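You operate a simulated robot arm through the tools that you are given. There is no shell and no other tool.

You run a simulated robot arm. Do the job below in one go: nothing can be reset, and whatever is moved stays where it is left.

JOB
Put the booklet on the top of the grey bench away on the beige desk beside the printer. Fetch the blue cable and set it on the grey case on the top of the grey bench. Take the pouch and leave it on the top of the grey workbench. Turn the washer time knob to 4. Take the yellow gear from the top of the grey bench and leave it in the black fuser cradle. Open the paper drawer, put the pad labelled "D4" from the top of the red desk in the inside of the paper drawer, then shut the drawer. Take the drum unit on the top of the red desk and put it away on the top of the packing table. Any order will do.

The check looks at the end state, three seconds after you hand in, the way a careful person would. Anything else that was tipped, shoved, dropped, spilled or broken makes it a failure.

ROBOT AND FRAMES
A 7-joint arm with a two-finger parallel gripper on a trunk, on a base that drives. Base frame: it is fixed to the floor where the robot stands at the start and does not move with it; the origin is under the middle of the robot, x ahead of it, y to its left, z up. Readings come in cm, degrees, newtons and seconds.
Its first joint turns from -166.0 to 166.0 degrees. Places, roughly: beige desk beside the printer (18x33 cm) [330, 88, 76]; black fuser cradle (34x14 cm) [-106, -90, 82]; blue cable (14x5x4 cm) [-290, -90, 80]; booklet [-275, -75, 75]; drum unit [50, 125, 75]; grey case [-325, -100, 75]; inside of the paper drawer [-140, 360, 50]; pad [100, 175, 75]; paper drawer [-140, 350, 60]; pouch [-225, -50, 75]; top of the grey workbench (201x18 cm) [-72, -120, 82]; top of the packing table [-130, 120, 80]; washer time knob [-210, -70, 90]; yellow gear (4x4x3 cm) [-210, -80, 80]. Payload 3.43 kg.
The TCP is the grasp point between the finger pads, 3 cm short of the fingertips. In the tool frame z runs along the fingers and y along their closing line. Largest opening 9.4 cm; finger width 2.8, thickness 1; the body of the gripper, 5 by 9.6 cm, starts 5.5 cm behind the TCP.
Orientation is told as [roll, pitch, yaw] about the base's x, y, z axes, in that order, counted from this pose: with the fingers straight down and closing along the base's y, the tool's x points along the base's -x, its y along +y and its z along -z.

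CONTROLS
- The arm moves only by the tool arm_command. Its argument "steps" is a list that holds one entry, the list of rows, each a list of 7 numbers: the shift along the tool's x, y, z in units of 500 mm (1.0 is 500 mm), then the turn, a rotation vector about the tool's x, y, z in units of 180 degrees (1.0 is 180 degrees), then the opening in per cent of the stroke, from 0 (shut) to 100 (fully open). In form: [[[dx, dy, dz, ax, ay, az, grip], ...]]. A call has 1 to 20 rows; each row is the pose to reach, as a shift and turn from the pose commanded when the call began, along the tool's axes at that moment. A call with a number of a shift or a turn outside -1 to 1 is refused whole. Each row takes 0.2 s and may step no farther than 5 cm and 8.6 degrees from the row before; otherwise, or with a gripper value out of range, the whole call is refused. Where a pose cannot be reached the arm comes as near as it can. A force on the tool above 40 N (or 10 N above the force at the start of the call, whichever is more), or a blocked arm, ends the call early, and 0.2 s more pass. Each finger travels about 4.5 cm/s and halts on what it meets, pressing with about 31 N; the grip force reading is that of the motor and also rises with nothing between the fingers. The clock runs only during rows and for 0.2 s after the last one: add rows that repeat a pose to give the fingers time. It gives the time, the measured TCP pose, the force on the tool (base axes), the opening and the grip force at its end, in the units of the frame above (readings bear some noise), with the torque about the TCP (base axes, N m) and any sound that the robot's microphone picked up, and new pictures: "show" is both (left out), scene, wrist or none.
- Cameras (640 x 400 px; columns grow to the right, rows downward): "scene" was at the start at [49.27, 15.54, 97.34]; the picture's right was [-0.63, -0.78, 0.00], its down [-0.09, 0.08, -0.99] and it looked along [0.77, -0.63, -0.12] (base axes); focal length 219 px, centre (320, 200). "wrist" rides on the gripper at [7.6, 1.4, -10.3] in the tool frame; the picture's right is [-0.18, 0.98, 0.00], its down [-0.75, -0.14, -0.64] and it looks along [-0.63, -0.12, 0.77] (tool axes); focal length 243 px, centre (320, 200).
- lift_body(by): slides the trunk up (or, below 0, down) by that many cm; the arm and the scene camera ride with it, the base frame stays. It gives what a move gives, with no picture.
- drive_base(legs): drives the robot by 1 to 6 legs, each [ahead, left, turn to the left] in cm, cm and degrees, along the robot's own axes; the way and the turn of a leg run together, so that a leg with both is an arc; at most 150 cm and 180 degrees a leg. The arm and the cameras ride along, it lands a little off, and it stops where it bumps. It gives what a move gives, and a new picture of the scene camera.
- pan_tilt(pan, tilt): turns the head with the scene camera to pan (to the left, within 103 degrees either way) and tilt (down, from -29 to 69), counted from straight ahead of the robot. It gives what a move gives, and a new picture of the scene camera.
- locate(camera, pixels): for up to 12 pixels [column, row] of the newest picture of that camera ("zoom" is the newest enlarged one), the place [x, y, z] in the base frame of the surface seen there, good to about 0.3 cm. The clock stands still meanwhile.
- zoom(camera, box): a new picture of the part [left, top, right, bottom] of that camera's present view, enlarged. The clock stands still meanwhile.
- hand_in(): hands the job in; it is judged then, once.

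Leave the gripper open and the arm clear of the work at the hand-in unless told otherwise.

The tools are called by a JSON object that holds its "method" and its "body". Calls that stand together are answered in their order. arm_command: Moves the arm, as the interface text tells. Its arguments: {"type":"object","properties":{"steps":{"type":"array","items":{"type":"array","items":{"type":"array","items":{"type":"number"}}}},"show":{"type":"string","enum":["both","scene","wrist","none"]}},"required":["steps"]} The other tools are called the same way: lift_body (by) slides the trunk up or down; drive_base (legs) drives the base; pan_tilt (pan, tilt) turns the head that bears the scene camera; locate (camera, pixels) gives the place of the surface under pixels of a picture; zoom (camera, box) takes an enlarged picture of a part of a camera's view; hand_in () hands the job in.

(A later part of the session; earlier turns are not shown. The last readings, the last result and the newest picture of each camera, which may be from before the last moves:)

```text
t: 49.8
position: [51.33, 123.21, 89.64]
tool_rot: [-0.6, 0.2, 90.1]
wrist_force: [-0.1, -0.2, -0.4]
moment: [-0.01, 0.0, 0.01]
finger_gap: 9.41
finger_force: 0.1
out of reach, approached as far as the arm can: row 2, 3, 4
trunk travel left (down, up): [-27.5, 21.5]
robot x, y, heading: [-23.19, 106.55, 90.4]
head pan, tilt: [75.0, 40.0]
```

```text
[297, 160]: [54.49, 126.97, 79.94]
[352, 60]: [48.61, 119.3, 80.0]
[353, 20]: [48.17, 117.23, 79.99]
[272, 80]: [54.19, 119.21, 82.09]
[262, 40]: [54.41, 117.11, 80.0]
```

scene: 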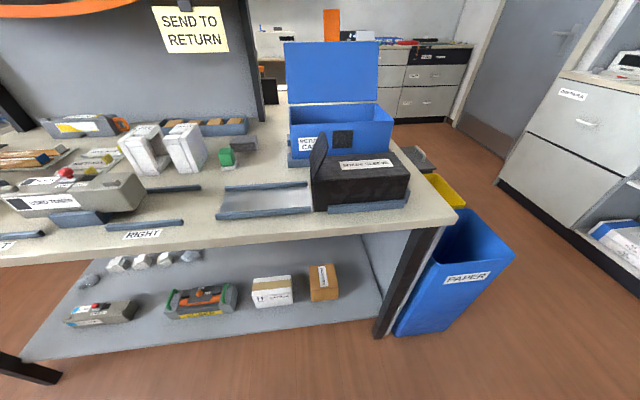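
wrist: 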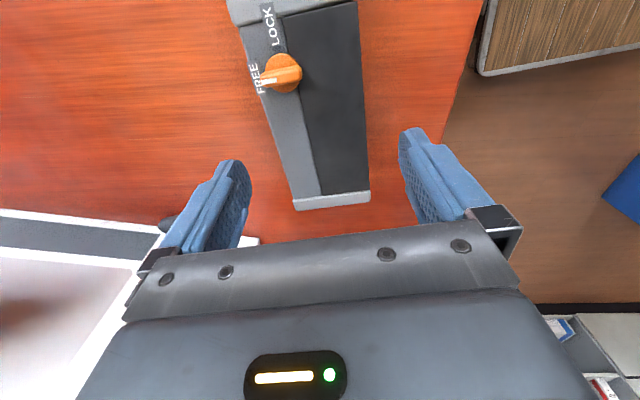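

The drum hasn't moved. I'll drive 10 cm right while compensating with the arm, so the hand works at a shorter, easier reach.

{"method": "arm_command", "body": {"steps": [[[0, 0.08, -0.06, 0, 0, 0, 100], [0, 0.14, -0.06, 0, 0, 0, 100], [0, 0.2, -0.06, 0, 0, 0, 100], [0, 0.2, -0.06, 0, 0, 0, 100]]], "show": "none"}}

{"method": "drive_base", "body": {"legs": [[0, -10, 0]]}}

{"method": "arm_command", "body": {"steps": [[[0, 0, 0, 0, 0, 0, 100]]], "show": "wrist"}}

```text
t: 50.8
position: [51.22, 122.26, 92.29]
tool_rot: [-0.7, 0.5, 89.9]
wrist_force: [0.3, 0.5, -0.8]
moment: [-0.01, -0.01, 0.0]
finger_gap: 9.41
finger_force: 0.1
out of reach, approached as far as the arm can: row 1, 2, 3, 4
trunk travel left (down, up): [-27.5, 21.5]
robot x, y, heading: [-23.66, 106.8, 90.1]
head pan, tilt: [75.0, 40.0]
```

```text
t: 52.0
position: [61.1, 122.32, 92.27]
tool_rot: [-0.7, 0.4, 90.0]
wrist_force: [0.1, 0.7, -0.3]
moment: [-0.02, 0.0, 0.03]
finger_gap: 9.42
finger_force: 0.0
trunk travel left (down, up): [-27.5, 21.5]
robot x, y, heading: [-13.55, 106.49, 90.5]
head pan, tilt: [75.0, 40.0]
```

scene: 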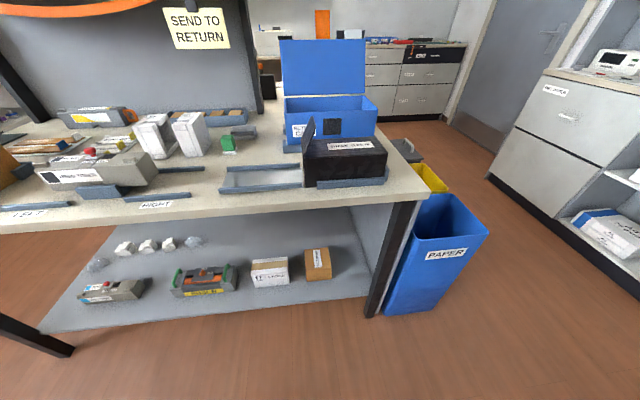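

```text
t: 52.4
position: [61.17, 122.33, 92.16]
tool_rot: [-0.6, 0.4, 90.0]
wrist_force: [-0.2, -0.2, 0.3]
moment: [0.02, -0.01, 0.0]
finger_gap: 9.39
finger_force: 0.0
trunk travel left (down, up): [-27.5, 21.5]
robot x, y, heading: [-13.54, 106.28, 90.2]
head pan, tilt: [75.0, 40.0]
```

wrist: 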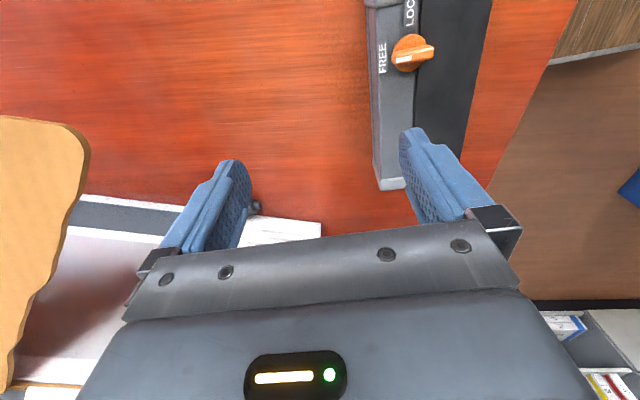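

The arm appears stuck at a joint limit with this wrist turn (78° off its natural direction). I'll back the base off 12 cm, raise the hand, and unwind the wrist to see how it behaves.

{"method": "drive_base", "body": {"legs": [[0, 12, 0]]}}

{"method": "arm_command", "body": {"steps": [[[0, 0, -0.08, 0, 0, 0.03, 100], [0, 0, -0.16, 0, 0, 0.07, 100], [0, 0, -0.2, 0, 0, 0.11, 100], [0, 0, -0.2, 0, 0, 0.15, 100], [0, 0, -0.2, 0, 0, 0.19, 100], [0, 0, -0.2, 0, 0, 0.23, 100], [0, 0, -0.2, 0, 0, 0.23, 100]]], "show": "none"}}

```text
t: 53.6
position: [48.56, 122.58, 92.26]
tool_rot: [-0.6, 0.4, 90.1]
wrist_force: [-0.3, 0.3, -0.6]
moment: [0.01, -0.01, 0.05]
finger_gap: 9.4
finger_force: 0.0
trunk travel left (down, up): [-27.5, 21.5]
robot x, y, heading: [-25.62, 106.62, 90.6]
head pan, tilt: [75.0, 40.0]
```

scene: 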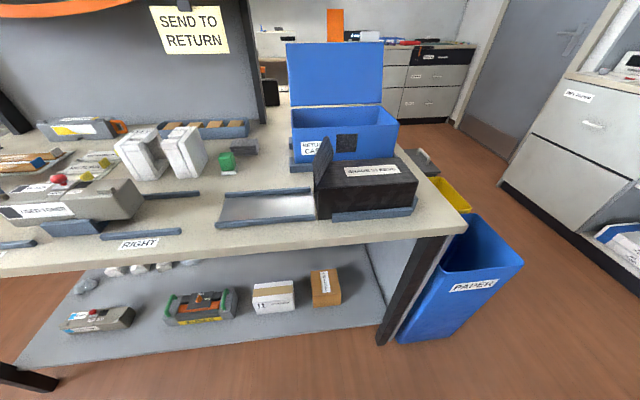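

```text
t: 55.2
position: [48.57, 122.41, 102.29]
tool_rot: [-0.8, -0.1, 48.7]
wrist_force: [-0.6, 0.4, -0.3]
moment: [0.03, -0.01, -0.01]
finger_gap: 9.4
finger_force: 0.1
trunk travel left (down, up): [-27.5, 21.5]
robot x, y, heading: [-26.42, 106.25, 90.4]
head pan, tilt: [75.0, 40.0]
```

At yaw 49° everything is in reach, so the limit is wrist turn on the positive side. I'll rotate the other way to yaw −90°, which gives the same finger line across the drum.

{"method": "arm_command", "body": {"steps": [[[0, 0, 0, 0, 0, 0.0454, 100], [0, 0, 0, 0, 0, 0.0908, 100], [0, 0, 0, 0, 0, 0.1362, 100], [0, 0, 0, 0, 0, 0.1816, 100], [0, 0, 0, 0, 0, 0.227, 100], [0, 0, 0, 0, 0, 0.2724, 100], [0, 0, 0, 0, 0, 0.3178, 100], [0, 0, 0, 0, 0, 0.3632, 100], [0, 0, 0, 0, 0, 0.4086, 100], [0, 0, 0, 0, 0, 0.454, 100], [0, 0, 0, 0, 0, 0.4994, 100], [0, 0, 0, 0, 0, 0.5448, 100], [0, 0, 0, 0, 0, 0.5902, 100], [0, 0, 0, 0, 0, 0.6356, 100], [0, 0, 0, 0, 0, 0.681, 100], [0, 0, 0, 0, 0, 0.7264, 100], [0, 0, 0, 0, 0, 0.7706, 100], [0, 0, 0, 0, 0, 0.7706, 100]]], "show": "wrist"}}

```text
t: 59.0
position: [48.5, 122.5, 102.24]
tool_rot: [0.7, -0.3, -90.1]
wrist_force: [0.3, -0.3, -0.2]
moment: [-0.03, -0.02, 0.02]
finger_gap: 9.4
finger_force: 0.0
trunk travel left (down, up): [-27.5, 21.5]
robot x, y, heading: [-25.69, 106.27, 90.5]
head pan, tilt: [75.0, 40.0]
```

wrist: 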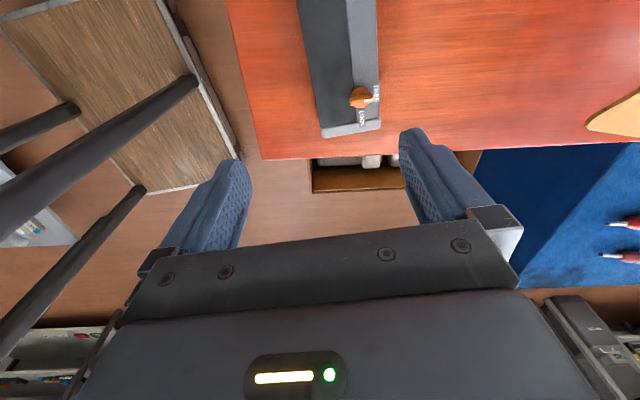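

That works with no limit reported. Now I'll shift to over the drum centre (51.8,123.2) and descend to z≈90 to check.

{"method": "arm_command", "body": {"steps": [[[0.014, 0.066, 0.04, 0, 0, 0, 100], [0.014, 0.066, 0.12, 0, 0, 0, 100], [0.014, 0.066, 0.2, 0, 0, 0, 100], [0.014, 0.066, 0.26, 0, 0, 0, 100], [0.014, 0.066, 0.26, 0, 0, 0, 100]]], "show": "wrist"}}

{"method": "locate", "body": {"camera": "wrist", "pixels": [[318, 120], [385, 120], [310, 60], [380, 60], [350, 150], [350, 170]]}}

```text
t: 60.2
position: [49.07, 123.48, 90.03]
tool_rot: [0.7, -0.2, -90.0]
wrist_force: [0.3, 0.7, -0.8]
moment: [-0.02, 0.0, -0.01]
finger_gap: 9.37
finger_force: 0.1
out of reach, approached as far as the arm can: row 1, 2, 3, 4, 5
trunk travel left (down, up): [-27.5, 21.5]
robot x, y, heading: [-26.31, 106.54, 90.5]
head pan, tilt: [75.0, 40.0]
```

wrist: 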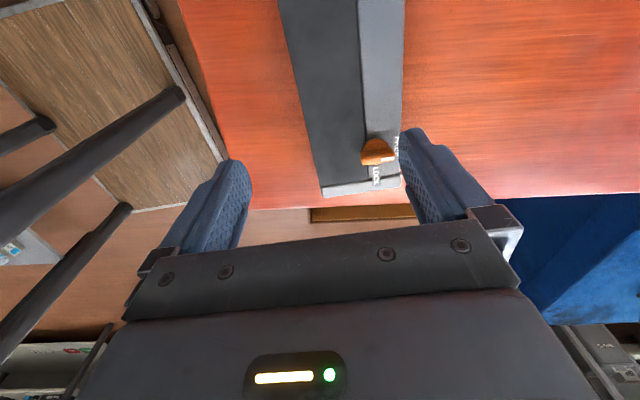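

```text
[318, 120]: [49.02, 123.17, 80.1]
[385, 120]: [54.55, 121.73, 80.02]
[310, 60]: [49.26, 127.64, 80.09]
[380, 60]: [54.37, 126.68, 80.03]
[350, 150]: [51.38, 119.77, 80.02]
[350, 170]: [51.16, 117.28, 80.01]
```

With this wrist turn the limit is just distance (about 77 cm). I'll raise slightly and drive 8 cm right, then pull the hand back over the drum.

{"method": "arm_command", "body": {"steps": [[[0, -0.04, -0.06, 0, 0, 0, 100], [0, -0.08, -0.06, 0, 0, 0, 100], [0, -0.08, -0.06, 0, 0, 0, 100]]], "show": "none"}}

{"method": "drive_base", "body": {"legs": [[0, -10, 0]]}}

```text
t: 61.0
position: [48.8, 123.34, 92.77]
tool_rot: [0.6, -0.3, -90.0]
wrist_force: [-0.4, -0.2, 1.1]
moment: [0.04, -0.01, 0.0]
finger_gap: 9.41
finger_force: 0.0
out of reach, approached as far as the arm can: row 1, 2, 3
trunk travel left (down, up): [-27.5, 21.5]
robot x, y, heading: [-25.75, 106.71, 90.9]
head pan, tilt: [75.0, 40.0]
```

```text
t: 62.2
position: [58.85, 123.48, 92.8]
tool_rot: [0.6, -0.4, -90.0]
wrist_force: [-0.9, -0.5, -0.6]
moment: [0.01, -0.01, 0.01]
finger_gap: 9.39
finger_force: 0.1
trunk travel left (down, up): [-27.5, 21.5]
robot x, y, heading: [-15.93, 106.53, 90.5]
head pan, tilt: [75.0, 40.0]
```

scene: 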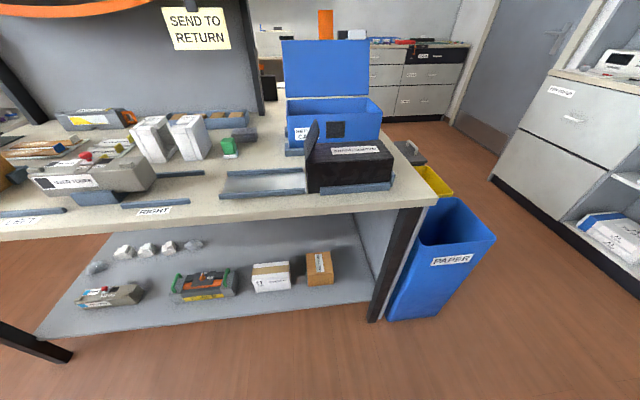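

{"method": "arm_command", "body": {"steps": [[[0, -0.07, 0, 0, 0, 0, 100], [0, -0.14, 0, 0, 0, 0, 100], [0, -0.14, 0, 0, 0, 0, 100]]], "show": "none"}}

```text
t: 63.0
position: [58.38, 122.11, 92.08]
tool_rot: [0.6, -0.4, -89.9]
wrist_force: [-0.6, -0.2, 0.0]
moment: [-0.03, -0.02, -0.01]
finger_gap: 9.37
finger_force: 0.1
out of reach, approached as far as the arm can: row 1, 2, 3
trunk travel left (down, up): [-27.5, 21.5]
robot x, y, heading: [-16.02, 106.56, 90.4]
head pan, tilt: [75.0, 40.0]
```

Even pulling back fails, so the arm is too low relative to the raised trunk. I'll raise the hand 12 cm, then lower the trunk so the work is at a comfortable height.

{"method": "arm_command", "body": {"steps": [[[0, 0, -0.08, 0, 0, 0, 100], [0, 0, -0.16, 0, 0, 0, 100], [0, 0, -0.24, 0, 0, 0, 100], [0, 0, -0.24, 0, 0, 0, 100]]], "show": "none"}}

{"method": "arm_command", "body": {"steps": [[[0, -0.07, 0, 0, 0, 0, 100], [0, -0.07, 0, 0, 0, 0, 100]]], "show": "none"}}

```text
t: 64.0
position: [58.21, 122.08, 104.52]
tool_rot: [0.6, -0.2, -90.1]
wrist_force: [-0.5, 0.1, -0.3]
moment: [0.01, 0.02, 0.01]
finger_gap: 9.42
finger_force: 0.1
out of reach, approached as far as the arm can: row 3, 4
trunk travel left (down, up): [-27.5, 21.5]
robot x, y, heading: [-16.02, 106.62, 90.3]
head pan, tilt: [75.0, 40.0]
```

```text
t: 64.6
position: [57.79, 121.42, 104.98]
tool_rot: [0.5, -0.2, -90.0]
wrist_force: [1.2, -0.2, 0.5]
moment: [0.01, 0.0, 0.03]
finger_gap: 9.39
finger_force: 0.1
out of reach, approached as far as the arm can: row 1, 2
trunk travel left (down, up): [-27.5, 21.5]
robot x, y, heading: [-16.02, 107.07, 90.6]
head pan, tilt: [75.0, 40.0]
```

The arm seems locked at a stretched-elbow pose when working sideways. Working straight ahead should be better. I'll back away from the desk 30 cm to the left and swing the arm toward the front to release it.

{"method": "drive_base", "body": {"legs": [[0, 28, 0]]}}

{"method": "arm_command", "body": {"steps": [[[0.06, -0.05, 0, 0, 0, -0.03, 100], [0.12, -0.1, 0, 0, 0, -0.06, 100], [0.18, -0.15, 0, 0, 0, -0.09, 100], [0.24, -0.2, 0, 0, 0, -0.12, 100], [0.3, -0.25, 0, 0, 0, -0.15, 100], [0.36, -0.3, 0, 0, 0, -0.18, 100], [0.42, -0.35, 0, 0, 0, -0.21, 100], [0.42, -0.35, 0, 0, 0, -0.21, 100]]], "show": "both"}}

```text
t: 66.5
position: [29.78, 121.29, 104.92]
tool_rot: [0.6, -0.3, -90.0]
wrist_force: [0.5, 0.3, -0.4]
moment: [-0.01, 0.0, -0.01]
finger_gap: 9.39
finger_force: 0.1
trunk travel left (down, up): [-27.5, 21.5]
robot x, y, heading: [-44.16, 106.65, 90.8]
head pan, tilt: [75.0, 40.0]
```

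scene: 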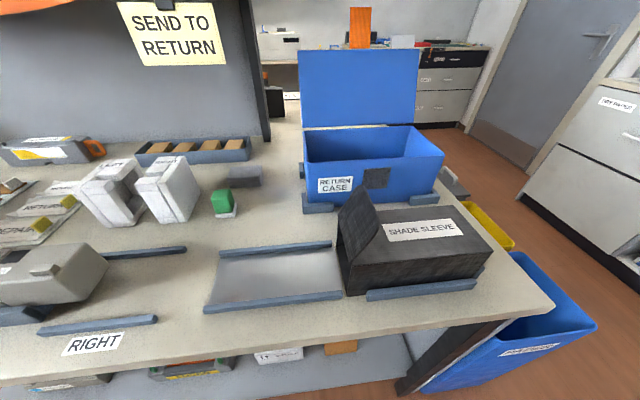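

```text
t: 68.3
position: [30.71, 143.63, 106.82]
tool_rot: [0.2, -0.6, -51.9]
wrist_force: [-1.2, -0.3, -0.9]
moment: [0.0, -0.02, 0.01]
finger_gap: 9.41
finger_force: 0.2
out of reach, approached as far as the arm can: row 1, 2, 3, 4, 5, 6, 7, 8
trunk travel left (down, up): [-27.5, 21.5]
robot x, y, heading: [-44.18, 106.31, 90.9]
head pan, tilt: [75.0, 40.0]
```

scene: 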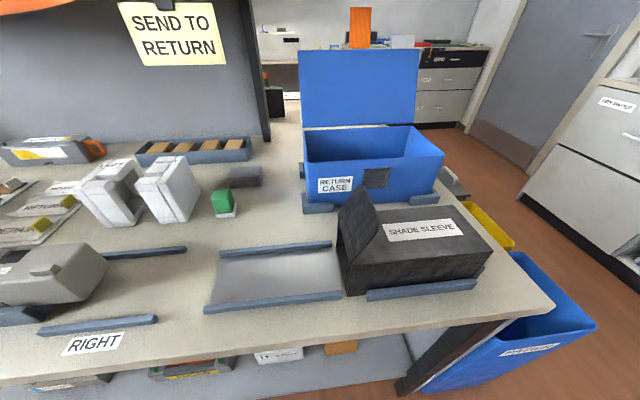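
wrist: 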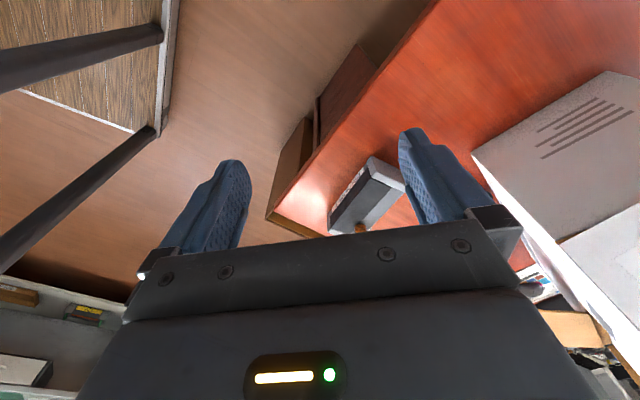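

The arm pivots about its shoulder but stays fully stretched. I'll command outward past the limit and then inward, to get the elbow to bend the right way.

{"method": "arm_command", "body": {"steps": [[[-0.0458, 0.0887, 0, 0, 0, 0, 100], [-0.0916, 0.1774, 0, 0, 0, 0, 100], [-0.1374, 0.266, 0, 0, 0, 0, 100], [-0.1832, 0.355, 0, 0, 0, 0, 100], [-0.229, 0.4435, 0, 0, 0, 0, 100], [-0.275, 0.532, 0, 0, 0, 0, 100], [-0.275, 0.532, 0, 0, 0, 0, 100], [-0.229, 0.4435, 0, 0, 0, 0, 100], [-0.1832, 0.355, 0, 0, 0, 0, 100], [-0.1374, 0.266, 0, 0, 0, 0, 100], [-0.0916, 0.1774, 0, 0, 0, 0, 100], [-0.0458, 0.0887, 0, 0, 0, 0, 100], [0, 0, 0, 0, 0, 0, 100], [0, 0, 0, 0, 0, 0, 100]]], "show": "none"}}

```text
t: 71.3
position: [30.62, 143.69, 107.52]
tool_rot: [0.2, -0.6, -52.1]
wrist_force: [0.3, -0.5, 1.2]
moment: [0.0, -0.02, 0.0]
finger_gap: 9.4
finger_force: 0.0
out of reach, approached as far as the arm can: row 1, 2, 3, 4, 5, 6, 7, 8, 9, 10, 11, 12
trunk travel left (down, up): [-27.5, 21.5]
robot x, y, heading: [-43.95, 106.31, 90.5]
head pan, tilt: [75.0, 40.0]
```

Commands now start from the measured pose. I'll try a small inward move to see which way the elbow is.

{"method": "arm_command", "body": {"steps": [[[0.0458, -0.0887, 0, 0, 0, 0, 100], [0.0916, -0.1774, 0, 0, 0, 0, 100], [0.1374, -0.266, 0, 0, 0, 0, 100], [0.1832, -0.355, 0, 0, 0, 0, 100], [0.1832, -0.355, 0, 0, 0, 0, 100]]], "show": "none"}}

```text
t: 72.5
position: [30.31, 141.59, 110.51]
tool_rot: [0.3, -0.6, -52.1]
wrist_force: [0.2, -0.2, 0.0]
moment: [-0.01, -0.03, 0.0]
finger_gap: 9.39
finger_force: 0.1
out of reach, approached as far as the arm can: row 1, 2, 3, 4, 5
trunk travel left (down, up): [-27.5, 21.5]
robot x, y, heading: [-43.86, 106.3, 90.4]
head pan, tilt: [75.0, 40.0]
```

Still locked. I'll tilt the fingers inward (which bends the elbow the proper way) while pressing outward, then move in and straighten up again; the surroundings at z≈110 are clear.

{"method": "arm_command", "body": {"steps": [[[-0.0458, 0.0887, 0, 0, 0, 0, 100], [-0.0458, 0.0887, 0, 0.0395, 0.0202, 0, 100], [-0.0458, 0.0887, 0, 0.079, 0.0404, 0, 100], [-0.0458, 0.0887, 0, 0.1185, 0.0606, 0, 100], [-0.0458, 0.0887, 0, 0.158, 0.0808, 0, 100], [-0.0458, 0.0887, 0, 0.158, 0.0808, 0, 100], [0, 0, 0, 0.158, 0.0808, 0, 100], [0.0458, -0.0887, 0, 0.158, 0.0808, 0, 100], [0.0916, -0.1774, 0, 0.158, 0.0808, 0, 100], [0.1374, -0.266, 0, 0.1185, 0.0606, 0, 100], [0.1374, -0.266, 0, 0.079, 0.0404, 0, 100], [0.1374, -0.266, 0, 0.0395, 0.0202, 0, 100], [0.1374, -0.266, 0, 0, 0, 0, 100], [0.1374, -0.266, 0, 0, 0, 0, 100]]], "show": "none"}}

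```text
t: 75.5
position: [14.89, 139.02, 110.3]
tool_rot: [0.4, -0.8, -52.0]
wrist_force: [-0.3, -0.4, 0.5]
moment: [-0.03, 0.01, -0.01]
finger_gap: 9.37
finger_force: 0.0
out of reach, approached as far as the arm can: row 1, 2, 3, 4, 5, 6, 7, 8, 9
trunk travel left (down, up): [-27.5, 21.5]
robot x, y, heading: [-43.95, 106.76, 90.5]
head pan, tilt: [75.0, 40.0]
```

Unlocked: the hand moved in and is level. I now know to stay within about 72 cm of the shoulder (23 cm ahead of the base middle). I'll bring the hand to y≈123, turn the wrist to −90°, then drive right to the drum.

{"method": "arm_command", "body": {"steps": [[[-0.0505, -0.0393, 0, 0, 0, 0.0422, 100], [-0.101, -0.0786, 0, 0, 0, 0.0844, 100], [-0.1515, -0.1179, 0, 0, 0, 0.1266, 100], [-0.202, -0.1572, 0, 0, 0, 0.1688, 100], [-0.2525, -0.1965, 0, 0, 0, 0.211, 100], [-0.2525, -0.1965, 0, 0, 0, 0.211, 100]]], "show": "none"}}

{"method": "drive_base", "body": {"legs": [[0, -36, 0]]}}

```text
t: 77.0
position: [14.91, 122.91, 110.72]
tool_rot: [0.6, -0.4, -90.1]
wrist_force: [-0.2, 0.1, -0.1]
moment: [-0.02, 0.0, 0.02]
finger_gap: 9.38
finger_force: 0.0
trunk travel left (down, up): [-27.5, 21.5]
robot x, y, heading: [-44.21, 106.67, 90.8]
head pan, tilt: [75.0, 40.0]
```

```text
t: 79.3
position: [51.57, 123.28, 110.73]
tool_rot: [0.7, -0.3, -90.0]
wrist_force: [0.3, -0.1, -0.4]
moment: [-0.01, -0.03, 0.03]
finger_gap: 9.4
finger_force: 0.1
trunk travel left (down, up): [-27.5, 21.5]
robot x, y, heading: [-7.36, 106.76, 90.7]
head pan, tilt: [75.0, 40.0]
```

scene: 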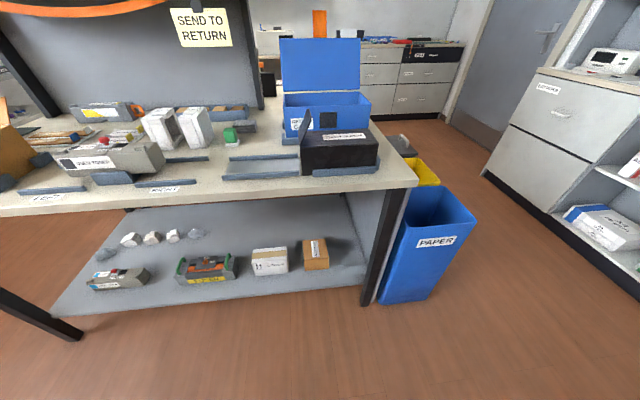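

The hand is right above the drum. I'll descend to z≈90 and check.

{"method": "arm_command", "body": {"steps": [[[0, 0.004, 0.08, -0.003, 0, 0, 100], [0, 0.004, 0.16, -0.003, 0, 0, 100], [0, 0.004, 0.24, -0.003, 0, 0, 100], [0, 0.004, 0.32, -0.003, 0, 0, 100], [0, 0.004, 0.4, -0.003, 0, 0, 100], [0, 0.004, 0.4, -0.003, 0, 0, 100]]], "show": "wrist"}}

{"method": "locate", "body": {"camera": "wrist", "pixels": [[300, 130], [355, 130], [290, 60], [350, 60], [320, 160], [320, 180], [285, 100], [365, 100]]}}

```text
t: 80.7
position: [51.84, 123.13, 90.67]
tool_rot: [1.0, -0.3, -90.0]
wrist_force: [-0.7, 0.1, 0.2]
moment: [0.02, 0.02, 0.0]
finger_gap: 9.4
finger_force: 0.1
trunk travel left (down, up): [-27.5, 21.5]
robot x, y, heading: [-7.7, 106.63, 90.1]
head pan, tilt: [75.0, 40.0]
```

wrist: 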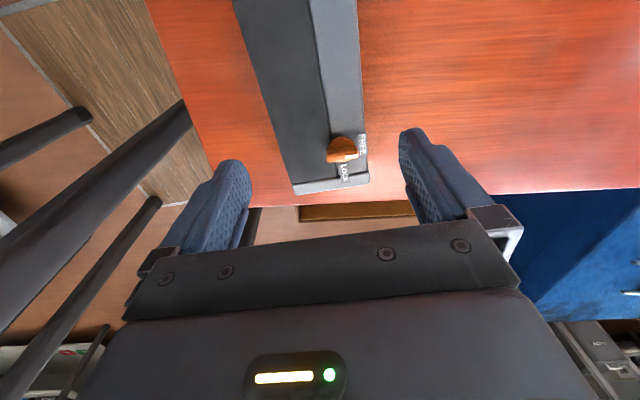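

```text
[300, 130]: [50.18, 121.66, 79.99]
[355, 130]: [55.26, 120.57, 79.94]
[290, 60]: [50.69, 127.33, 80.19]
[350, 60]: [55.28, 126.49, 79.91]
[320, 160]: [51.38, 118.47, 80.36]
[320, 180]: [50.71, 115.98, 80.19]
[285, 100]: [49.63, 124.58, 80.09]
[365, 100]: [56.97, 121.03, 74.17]
```

Drum still centred between the fingers (x 48–55.6). Descending to TCP z≈78.2.

{"method": "arm_command", "body": {"steps": [[[0, 0, 0.08, 0.005, 0, 0, 100], [0, 0, 0.15, 0.005, 0, 0, 100], [0, 0, 0.2, 0.005, 0, 0, 100], [0, 0, 0.23, 0.005, 0, 0, 100], [0, 0, 0.25, 0.005, 0, 0, 100], [0, 0, 0.25, 0.005, 0, 0, 100]]], "show": "wrist"}}

```text
t: 82.1
position: [52.21, 123.08, 77.96]
tool_rot: [0.2, -0.4, -90.0]
wrist_force: [-0.3, 0.3, 1.1]
moment: [-0.03, 0.01, -0.01]
finger_gap: 9.39
finger_force: 0.0
trunk travel left (down, up): [-27.5, 21.5]
robot x, y, heading: [-7.27, 107.02, 90.6]
head pan, tilt: [75.0, 40.0]
```

wrist: 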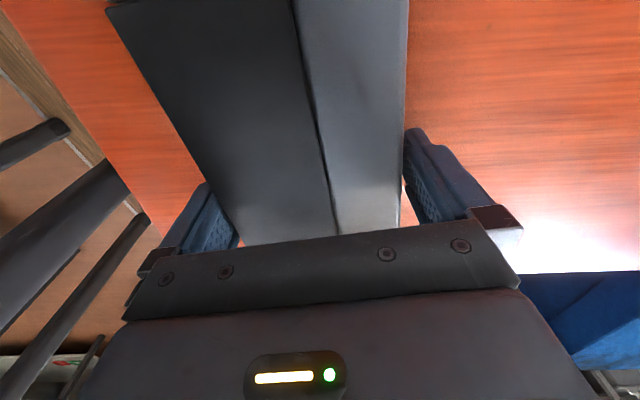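

No contact on descent and the drum is between the pads. Closing the gripper, then lifting 12 cm.

{"method": "arm_command", "body": {"steps": [[[0, 0, 0, 0, 0, 0, 50], [0, 0, 0, 0, 0, 0, 50], [0, 0, 0, 0, 0, 0, 50], [0, 0, 0, 0, 0, 0, 50]]], "show": "none"}}

{"method": "arm_command", "body": {"steps": [[[0, 0, -0.02, 0, 0, 0, 50], [0, 0, -0.06, 0, 0, 0, 50], [0, 0, -0.14, 0, 0, 0, 50], [0, 0, -0.22, 0, 0, 0, 50], [0, 0, -0.3, 0, 0, 0, 50], [0, 0, -0.38, 0, 0, 0, 50], [0, 0, -0.46, 0, 0, 0, 50], [0, 0, -0.54, 0, 0, 0, 50], [0, 0, -0.54, 0, 0, 0, 50]]], "show": "wrist"}}

```text
t: 83.1
position: [52.15, 122.99, 77.99]
tool_rot: [0.2, -0.3, -90.0]
wrist_force: [-0.5, 0.2, 0.0]
moment: [-0.09, 0.06, 0.0]
finger_gap: 8.93
finger_force: 31.0
trunk travel left (down, up): [-27.5, 21.5]
robot x, y, heading: [-7.62, 106.65, 90.3]
head pan, tilt: [75.0, 40.0]
```

```text
t: 85.1
position: [52.09, 123.11, 105.09]
tool_rot: [0.2, -0.3, -90.0]
wrist_force: [0.7, -0.2, -3.7]
moment: [-0.04, -0.02, 0.02]
finger_gap: 8.92
finger_force: 31.0
trunk travel left (down, up): [-27.5, 21.5]
robot x, y, heading: [-7.9, 106.97, 90.6]
head pan, tilt: [75.0, 40.0]
```

wrist: 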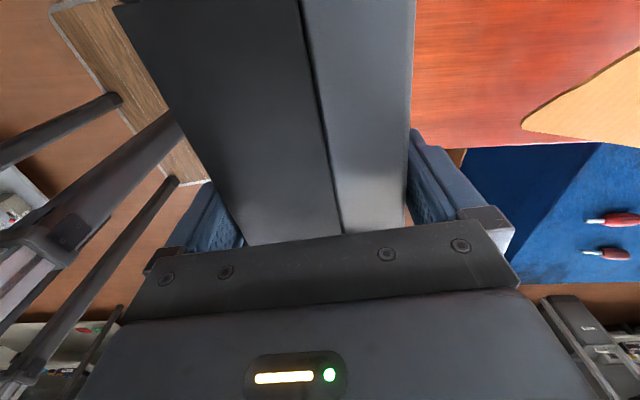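

The drum is held (8.9 cm wide, steady). I'll back the base away from the desk to the left, then turn left 90° so the packing table is ahead.

{"method": "drive_base", "body": {"legs": [[0, 30, 0], [0, 0, 89.5]]}}

```text
t: 91.1
position: [-56.53, 165.47, 105.15]
tool_rot: [0.2, -0.2, 2.6]
wrist_force: [0.1, 1.0, -3.9]
moment: [0.04, -0.01, -0.03]
finger_gap: 8.93
finger_force: 31.1
trunk travel left (down, up): [-27.5, 21.5]
robot x, y, heading: [-37.68, 106.67, -176.8]
head pan, tilt: [75.0, 40.0]
```

scene: 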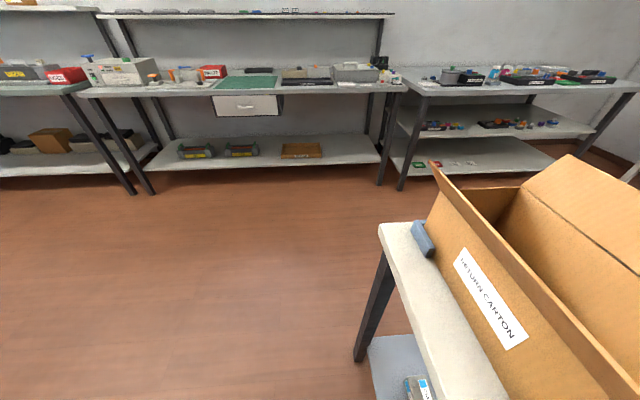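

The table is now ahead. The drum hangs at (-56,165), z 105. I'll shift the base to about (-34,123) facing −x.

{"method": "drive_base", "body": {"legs": [[-4.6, -16.1, -3]]}}

{"method": "pan_tilt", "body": {"pan": -35, "tilt": 40}}

```text
t: 92.5
position: [-49.35, 182.77, 105.23]
tool_rot: [0.1, -0.3, -0.5]
wrist_force: [-0.4, 0.1, -4.3]
moment: [0.01, -0.02, -0.01]
finger_gap: 8.96
finger_force: 31.1
trunk travel left (down, up): [-27.5, 21.5]
robot x, y, heading: [-33.57, 122.94, -179.5]
head pan, tilt: [75.0, 40.0]
```

scene: 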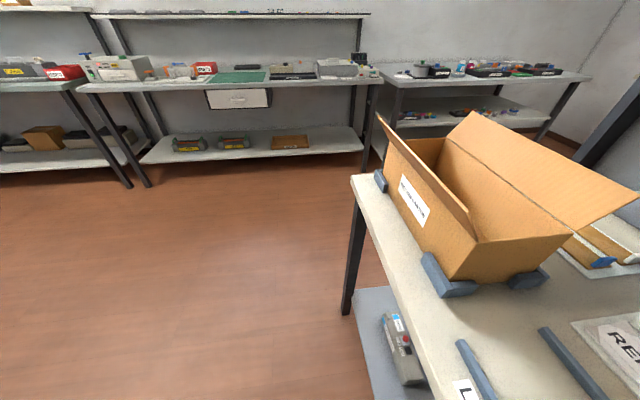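

```text
t: 94.4
position: [-49.49, 182.7, 105.25]
tool_rot: [0.3, -0.3, -0.4]
wrist_force: [-1.0, -0.3, -3.7]
moment: [-0.01, -0.01, -0.01]
finger_gap: 8.92
finger_force: 31.2
trunk travel left (down, up): [-27.5, 21.5]
robot x, y, heading: [-33.61, 123.17, -179.8]
head pan, tilt: [-35.0, 40.0]
```

scene: 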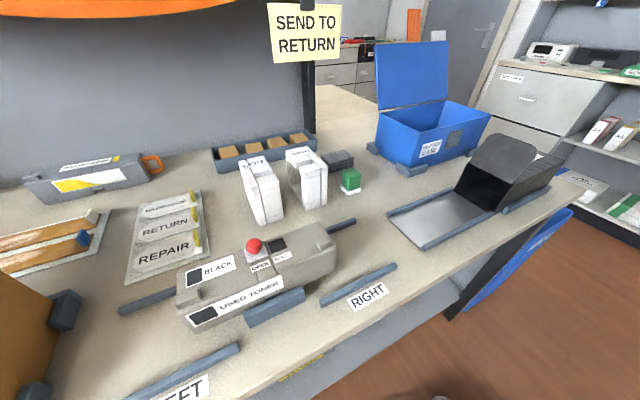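

Clear view. I'll verify the target centre and its surroundings in this picture.

{"method": "locate", "body": {"camera": "scene", "pixels": [[375, 190], [360, 192], [378, 170], [405, 175], [385, 212], [355, 160], [330, 200], [360, 210], [455, 185], [410, 130], [500, 138], [495, 145]]}}

```text
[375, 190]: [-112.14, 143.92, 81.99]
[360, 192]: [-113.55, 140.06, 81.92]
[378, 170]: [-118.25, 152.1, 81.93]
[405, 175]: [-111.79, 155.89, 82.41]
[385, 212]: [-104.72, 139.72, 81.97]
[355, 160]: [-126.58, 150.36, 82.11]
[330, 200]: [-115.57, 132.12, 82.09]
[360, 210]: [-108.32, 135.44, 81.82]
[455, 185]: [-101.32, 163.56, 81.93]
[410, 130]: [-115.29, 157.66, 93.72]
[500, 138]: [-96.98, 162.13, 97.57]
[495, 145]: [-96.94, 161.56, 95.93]
```

{"method": "locate", "body": {"camera": "scene", "pixels": [[400, 60], [440, 50], [380, 70], [490, 115], [470, 100], [560, 160], [300, 150], [265, 160]]}}

{"method": "lift_body", "body": {"by": 13}}

```text
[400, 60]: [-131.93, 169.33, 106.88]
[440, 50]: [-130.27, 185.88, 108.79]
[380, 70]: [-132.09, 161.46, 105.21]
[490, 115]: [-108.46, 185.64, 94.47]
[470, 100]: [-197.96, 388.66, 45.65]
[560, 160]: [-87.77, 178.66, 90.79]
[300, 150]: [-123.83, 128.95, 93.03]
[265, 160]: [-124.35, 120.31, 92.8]
```

```text
t: 96.0
position: [-49.5, 182.71, 118.09]
tool_rot: [0.2, -0.3, -0.4]
wrist_force: [-0.3, -0.7, -3.7]
moment: [0.01, -0.03, 0.02]
finger_gap: 8.93
finger_force: 30.8
trunk travel left (down, up): [-40.5, 8.5]
robot x, y, heading: [-33.47, 122.68, -179.9]
head pan, tilt: [-35.0, 40.0]
```

Everything near the target is below z 109, and the drum's bottom is now at 114. I'll swing the arm over the table while rotating the drum, first half.

{"method": "arm_command", "body": {"steps": [[[0.0698, -0.0236, 0, 0, 0, -0.0434, 50], [0.1396, -0.0473, 0, 0, 0, -0.0868, 50], [0.2094, -0.0709, 0, 0, 0, -0.1302, 50], [0.2792, -0.0945, 0, 0, 0, -0.1736, 50], [0.349, -0.1182, 0, 0, 0, -0.217, 50], [0.4188, -0.1418, 0, 0, 0, -0.2604, 50], [0.4886, -0.1655, 0, 0, 0, -0.3038, 50], [0.5584, -0.1891, 0, 0, 0, -0.3472, 50], [0.6282, -0.2127, 0, 0, 0, -0.3906, 50], [0.698, -0.2364, 0, 0, 0, -0.434, 50], [0.768, -0.26, 0, 0, 0, -0.478, 50], [0.768, -0.26, 0, 0, 0, -0.478, 50]]], "show": "scene"}}

```text
t: 98.6
position: [-87.8, 169.83, 117.99]
tool_rot: [-0.3, -0.1, 85.7]
wrist_force: [0.1, 0.3, -3.6]
moment: [0.03, 0.0, -0.03]
finger_gap: 8.92
finger_force: 31.1
trunk travel left (down, up): [-40.5, 8.5]
robot x, y, heading: [-33.37, 123.05, -179.6]
head pan, tilt: [-35.0, 40.0]
```

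scene: 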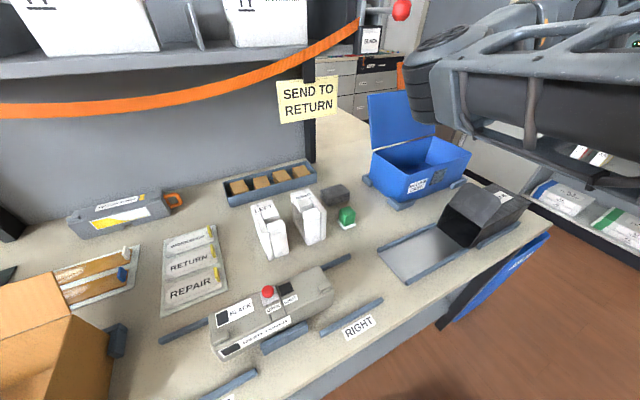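

{"method": "arm_command", "body": {"steps": [[[0.0425, 0.0433, 0, 0, 0, -0.0438, 50], [0.0849, 0.0865, 0, 0, 0, -0.0876, 50], [0.1274, 0.1298, 0, 0, 0, -0.1314, 50], [0.1698, 0.1731, 0, 0, 0, -0.1752, 50], [0.2123, 0.2164, 0, 0, 0, -0.219, 50], [0.2547, 0.2596, 0, 0, 0, -0.2627, 50], [0.2972, 0.3029, 0, 0, 0, -0.3065, 50], [0.3396, 0.3462, 0, 0, 0, -0.3503, 50], [0.3821, 0.3895, 0, 0, 0, -0.3941, 50], [0.4245, 0.4327, 0, 0, 0, -0.4379, 50], [0.467, 0.476, 0, 0, 0, -0.4817, 50], [0.467, 0.476, 0, 0, 0, -0.4817, 50]]], "show": "both"}}

```text
t: 101.2
position: [-113.14, 148.36, 117.68]
tool_rot: [-0.2, 0.4, 172.5]
wrist_force: [-0.2, 0.0, -4.6]
moment: [0.01, 0.05, -0.01]
finger_gap: 8.94
finger_force: 31.4
trunk travel left (down, up): [-40.5, 8.5]
robot x, y, heading: [-33.42, 123.42, -179.7]
head pan, tilt: [-35.0, 40.0]
```

scene: 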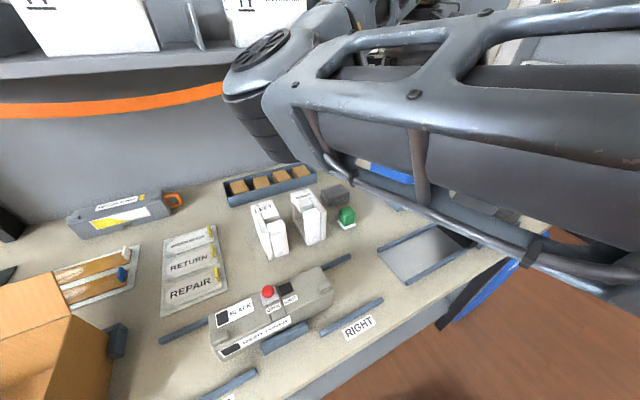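
wrist: 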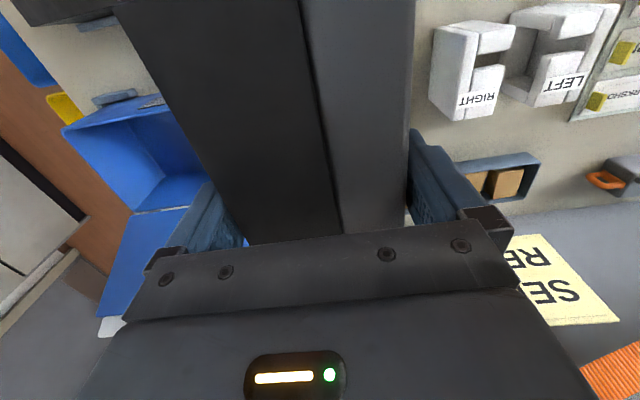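

The drum is over the spot at (-113.1,148.4), yaw 172.5. I'll lower the trunk by 20 cm (drum bottom to z≈94), then descend by arm.

{"method": "lift_body", "body": {"by": -20}}

{"method": "arm_command", "body": {"steps": [[[0, 0, 0.02, 0, 0, 0, 50], [0, 0, 0.06, 0, 0, 0, 50], [0, 0, 0.06, 0, 0, 0, 50]]], "show": "both"}}

```text
t: 103.4
position: [-113.17, 148.31, 97.69]
tool_rot: [-0.3, 0.3, 172.3]
wrist_force: [-0.2, 0.4, -3.7]
moment: [-0.01, 0.03, -0.01]
finger_gap: 8.96
finger_force: 30.5
trunk travel left (down, up): [-20.5, 28.5]
robot x, y, heading: [-33.52, 122.97, -179.7]
head pan, tilt: [-35.0, 40.0]
```

```text
t: 104.2
position: [-113.1, 148.43, 94.69]
tool_rot: [-0.1, 0.2, 172.3]
wrist_force: [-0.5, 0.5, -4.0]
moment: [0.02, 0.03, -0.01]
finger_gap: 8.92
finger_force: 30.3
trunk travel left (down, up): [-20.5, 28.5]
robot x, y, heading: [-33.44, 122.98, -179.8]
head pan, tilt: [-35.0, 40.0]
```

scene: 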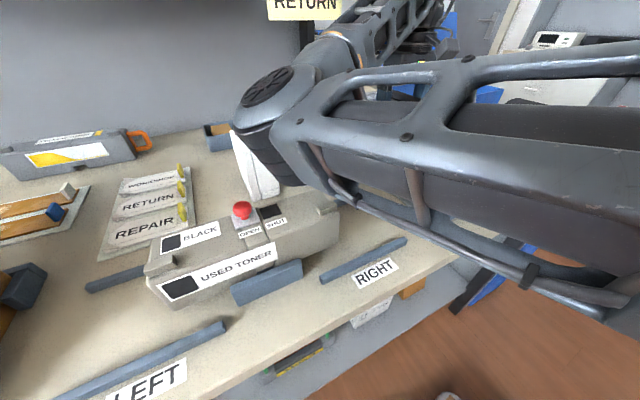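
wrist: 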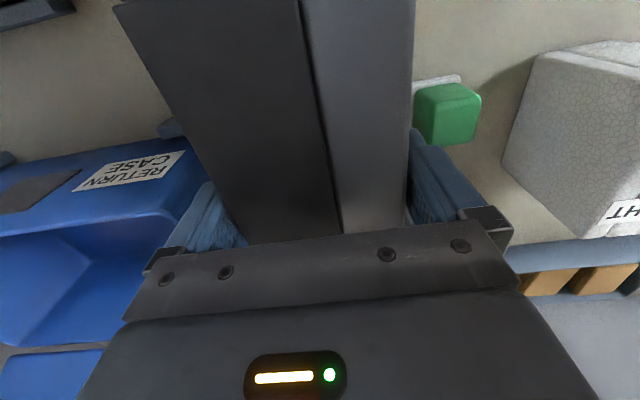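

The elbow looks low in the scene picture; I'll check how close it is to the toner unit and white packs.

{"method": "locate", "body": {"camera": "scene", "pixels": [[265, 95], [245, 130], [270, 160], [300, 180], [330, 195], [320, 60], [420, 200], [540, 280], [380, 40], [255, 180], [440, 90], [600, 300]]}}

```text
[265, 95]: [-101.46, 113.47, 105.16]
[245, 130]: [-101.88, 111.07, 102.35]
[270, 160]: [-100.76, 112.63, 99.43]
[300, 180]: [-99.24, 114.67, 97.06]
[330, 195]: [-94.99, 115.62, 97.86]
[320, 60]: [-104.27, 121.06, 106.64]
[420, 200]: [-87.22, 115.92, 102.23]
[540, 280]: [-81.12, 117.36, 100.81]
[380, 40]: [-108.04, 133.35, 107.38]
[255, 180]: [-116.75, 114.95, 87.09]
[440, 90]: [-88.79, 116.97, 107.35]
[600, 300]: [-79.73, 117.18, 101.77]
```

The elbow is only a few cm above the toner unit's red button. I'll raise the trunk 18 cm and do the lowering by the arm instead, so the elbow stays high.

{"method": "lift_body", "body": {"by": 18}}

{"method": "arm_command", "body": {"steps": [[[0, 0, 0.08, 0, 0, 0, 50], [0, 0, 0.16, 0, 0, 0, 50], [0, 0, 0.24, 0, 0, 0, 50], [0, 0, 0.32, 0, 0, 0, 50], [0, 0, 0.36, 0, 0, 0, 50], [0, 0, 0.36, 0, 0, 0, 50]]], "show": "scene"}}

```text
t: 106.2
position: [-113.23, 148.48, 112.77]
tool_rot: [-0.3, 0.3, 172.3]
wrist_force: [0.2, 0.1, -5.1]
moment: [-0.01, 0.01, 0.02]
finger_gap: 8.94
finger_force: 31.1
trunk travel left (down, up): [-38.5, 10.5]
robot x, y, heading: [-33.53, 122.82, -179.8]
head pan, tilt: [-35.0, 40.0]
```

```text
t: 107.6
position: [-113.02, 148.11, 94.99]
tool_rot: [-0.2, 0.3, 172.3]
wrist_force: [-0.2, -0.4, -4.1]
moment: [-0.01, 0.07, 0.04]
finger_gap: 8.93
finger_force: 31.6
trunk travel left (down, up): [-38.5, 10.5]
robot x, y, heading: [-33.46, 122.94, -179.8]
head pan, tilt: [-35.0, 40.0]
```

scene: 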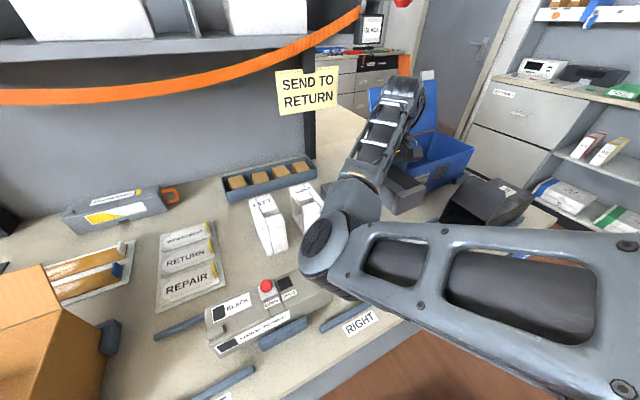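

{"method": "locate", "body": {"camera": "scene", "pixels": [[320, 240], [310, 270], [335, 285], [360, 300], [350, 185], [390, 110], [400, 190], [440, 330], [265, 285], [320, 275], [385, 180], [420, 185]]}}

{"method": "zoom", "body": {"camera": "scene", "box": [250, 60, 550, 320]}}

```text
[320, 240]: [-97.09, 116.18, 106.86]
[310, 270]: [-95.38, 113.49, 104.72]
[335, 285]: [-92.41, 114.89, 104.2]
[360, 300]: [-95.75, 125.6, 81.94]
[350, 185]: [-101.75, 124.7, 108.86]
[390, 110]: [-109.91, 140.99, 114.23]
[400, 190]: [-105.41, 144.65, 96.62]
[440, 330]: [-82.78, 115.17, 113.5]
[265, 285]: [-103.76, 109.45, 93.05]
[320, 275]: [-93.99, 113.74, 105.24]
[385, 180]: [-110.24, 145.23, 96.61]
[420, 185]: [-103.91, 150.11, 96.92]
```

```text
1.54 times, centred on (400, 190) of scene
```

zoom: 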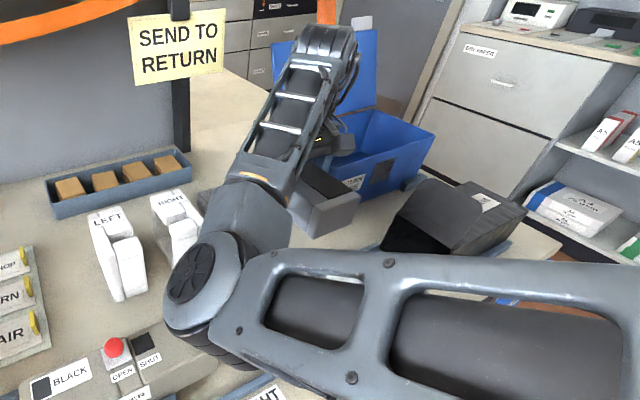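

The elbow now clears everything (bottom z≈104). I'll descend 8.4 cm to just above the table.

{"method": "arm_command", "body": {"steps": [[[0, 0.004, 0.06, 0, 0, 0, 50], [0, 0.004, 0.11, 0, 0, 0, 50], [0, 0.004, 0.15, 0, 0, 0, 50], [0, 0.004, 0.168, 0, 0, 0, 50], [0, 0.004, 0.168, 0, 0, 0, 50]]], "show": "both"}}

```text
t: 108.8
position: [-113.03, 148.33, 86.42]
tool_rot: [-0.2, 0.3, 172.4]
wrist_force: [-0.2, 0.0, -4.1]
moment: [0.01, 0.03, 0.0]
finger_gap: 8.91
finger_force: 31.1
trunk travel left (down, up): [-38.5, 10.5]
robot x, y, heading: [-33.69, 122.95, -180.0]
head pan, tilt: [-35.0, 40.0]
```

scene: 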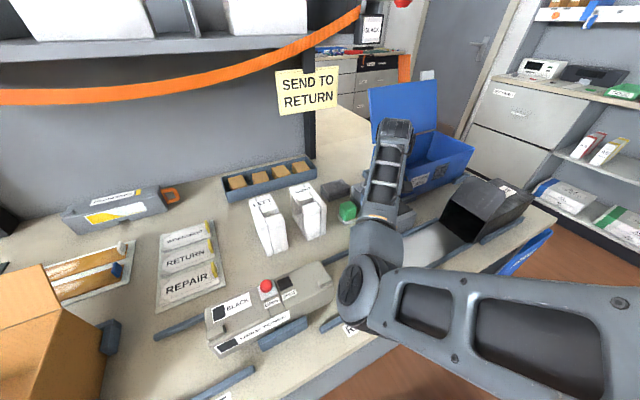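
wrist: 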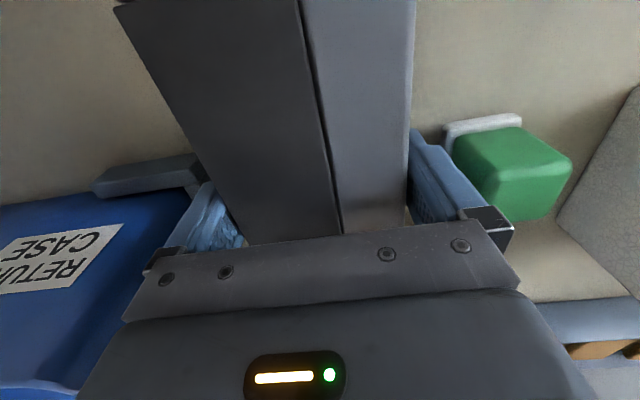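

Clear on both sides. Lowering the last 0.6 cm.

{"method": "arm_command", "body": {"steps": [[[0, 0, 0.006, 0, 0, 0, 50], [0, 0, 0.012, 0, 0, 0, 50], [0, 0, 0.012, 0, 0, 0, 50]]], "show": "none"}}

```text
t: 109.6
position: [-112.9, 148.3, 85.87]
tool_rot: [-0.3, 0.1, 172.3]
wrist_force: [1.6, 4.5, 27.0]
moment: [-0.5, -0.33, 0.11]
finger_gap: 8.94
finger_force: 30.4
trunk travel left (down, up): [-38.5, 10.5]
robot x, y, heading: [-33.92, 122.85, -180.0]
head pan, tilt: [-35.0, 40.0]
```

The drum is resting on the table (27 N). I'll ease up 0.2 cm, open, and rise straight up.

{"method": "arm_command", "body": {"steps": [[[0, 0, -0.004, 0, 0, 0, 50], [0, 0, -0.004, 0, 0, 0, 100], [0, 0, -0.004, 0, 0, 0, 100], [0, 0, -0.004, 0, 0, 0, 100]]], "show": "none"}}

{"method": "arm_command", "body": {"steps": [[[0, 0, -0.02, 0, 0, 0, 100], [0, 0, -0.06, 0, 0, 0, 100], [0, 0, -0.12, 0, 0, 0, 100], [0, 0, -0.2, 0, 0, 0, 100], [0, 0, -0.28, 0, 0, 0, 100], [0, 0, -0.36, 0, 0, 0, 100], [0, 0, -0.44, 0, 0, 0, 100], [0, 0, -0.52, 0, 0, 0, 100], [0, 0, -0.52, 0, 0, 0, 100]]], "show": "both"}}

```text
t: 110.6
position: [-112.8, 148.19, 85.96]
tool_rot: [-0.2, 0.3, 172.3]
wrist_force: [-1.0, 0.0, 0.1]
moment: [0.02, 0.02, 0.01]
finger_gap: 9.42
finger_force: 0.0
trunk travel left (down, up): [-38.5, 10.5]
robot x, y, heading: [-33.68, 122.9, -179.7]
head pan, tilt: [-35.0, 40.0]
```

```text
t: 112.6
position: [-113.01, 148.35, 112.06]
tool_rot: [-0.2, 0.3, 172.3]
wrist_force: [-0.5, -0.2, -0.4]
moment: [0.01, 0.01, -0.01]
finger_gap: 9.43
finger_force: 0.1
trunk travel left (down, up): [-38.5, 10.5]
robot x, y, heading: [-33.6, 122.7, -179.8]
head pan, tilt: [-35.0, 40.0]
```

scene: 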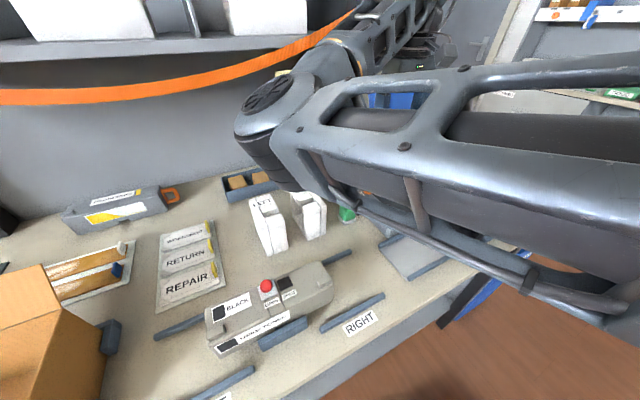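
wrist: 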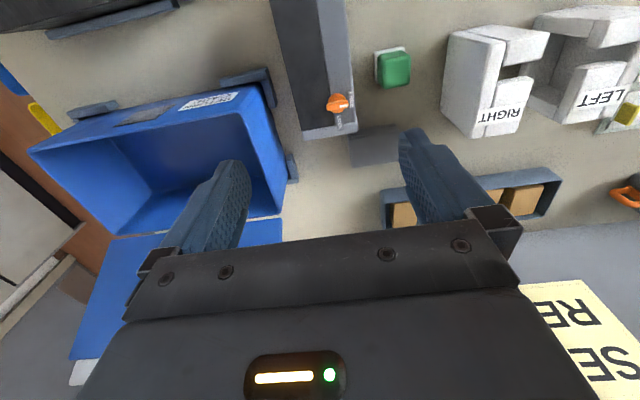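

The drum unit stands neatly on the packing table and nothing else moved. Next I'll retract the arm toward the robot and back away from the table.

{"method": "arm_command", "body": {"steps": [[[0.07, 0, 0, 0, 0, 0, 100], [0.15, 0, 0, 0, 0, 0, 100], [0.23, 0, 0, 0, 0, 0, 100], [0.31, 0, 0, 0, 0, 0, 100], [0.31, 0, 0, 0, 0, 0, 100]]], "show": "none"}}

{"method": "drive_base", "body": {"legs": [[-22, 0, 0], [0, 0, -90]]}}

{"method": "pan_tilt", "body": {"pan": -50, "tilt": 25}}

{"method": "pan_tilt", "body": {"pan": 30, "tilt": 15}}

```text
t: 113.8
position: [-97.89, 146.12, 112.12]
tool_rot: [-0.2, 0.4, 172.4]
wrist_force: [-0.7, -0.4, -0.3]
moment: [0.0, 0.0, 0.0]
finger_gap: 9.4
finger_force: 0.0
trunk travel left (down, up): [-38.5, 10.5]
robot x, y, heading: [-33.65, 122.7, -179.8]
head pan, tilt: [-35.0, 40.0]
```

```text
t: 119.2
position: [11.45, 187.6, 112.15]
tool_rot: [-0.2, 0.4, 83.0]
wrist_force: [0.4, -0.3, 0.4]
moment: [-0.03, 0.0, 0.03]
finger_gap: 9.42
finger_force: 0.0
trunk travel left (down, up): [-38.5, 10.5]
robot x, y, heading: [-11.0, 122.83, 90.6]
head pan, tilt: [-35.0, 40.0]
```

scene: 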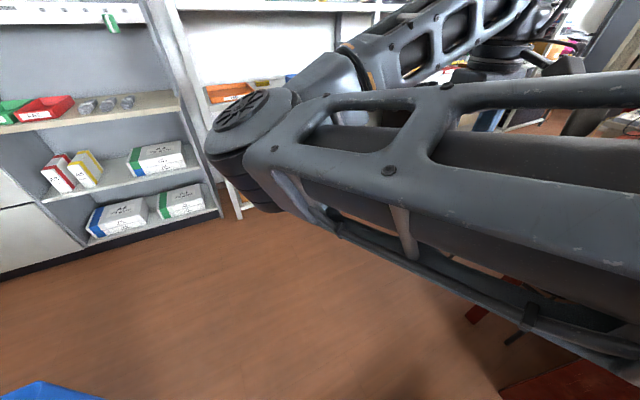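

```text
t: 120.0
position: [11.34, 187.67, 112.07]
tool_rot: [-0.2, 0.3, 83.0]
wrist_force: [0.6, 0.1, 0.8]
moment: [0.0, 0.02, 0.02]
finger_gap: 9.4
finger_force: 0.1
trunk travel left (down, up): [-38.5, 10.5]
robot x, y, heading: [-11.05, 123.07, 91.0]
head pan, tilt: [-50.0, 25.0]
```

scene: 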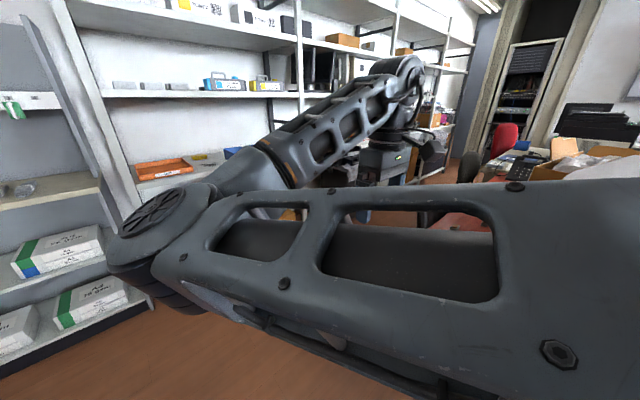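

```text
t: 121.5
position: [11.3, 187.55, 112.13]
tool_rot: [-0.3, 0.2, 83.0]
wrist_force: [-0.2, 0.0, -0.7]
moment: [0.0, -0.04, 0.01]
finger_gap: 9.41
finger_force: 0.1
trunk travel left (down, up): [-38.5, 10.5]
robot x, y, heading: [-11.15, 123.02, 90.9]
head pan, tilt: [30.0, 15.0]
```

scene: 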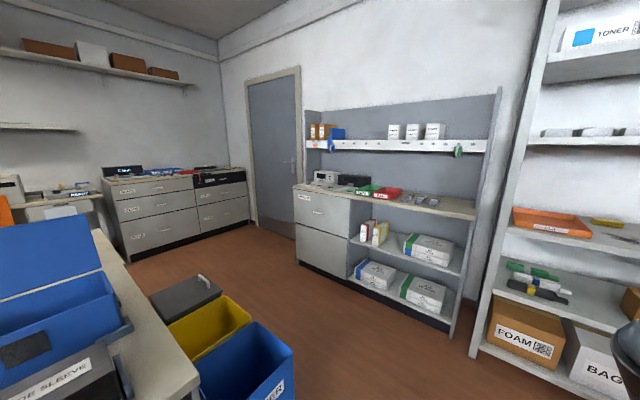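

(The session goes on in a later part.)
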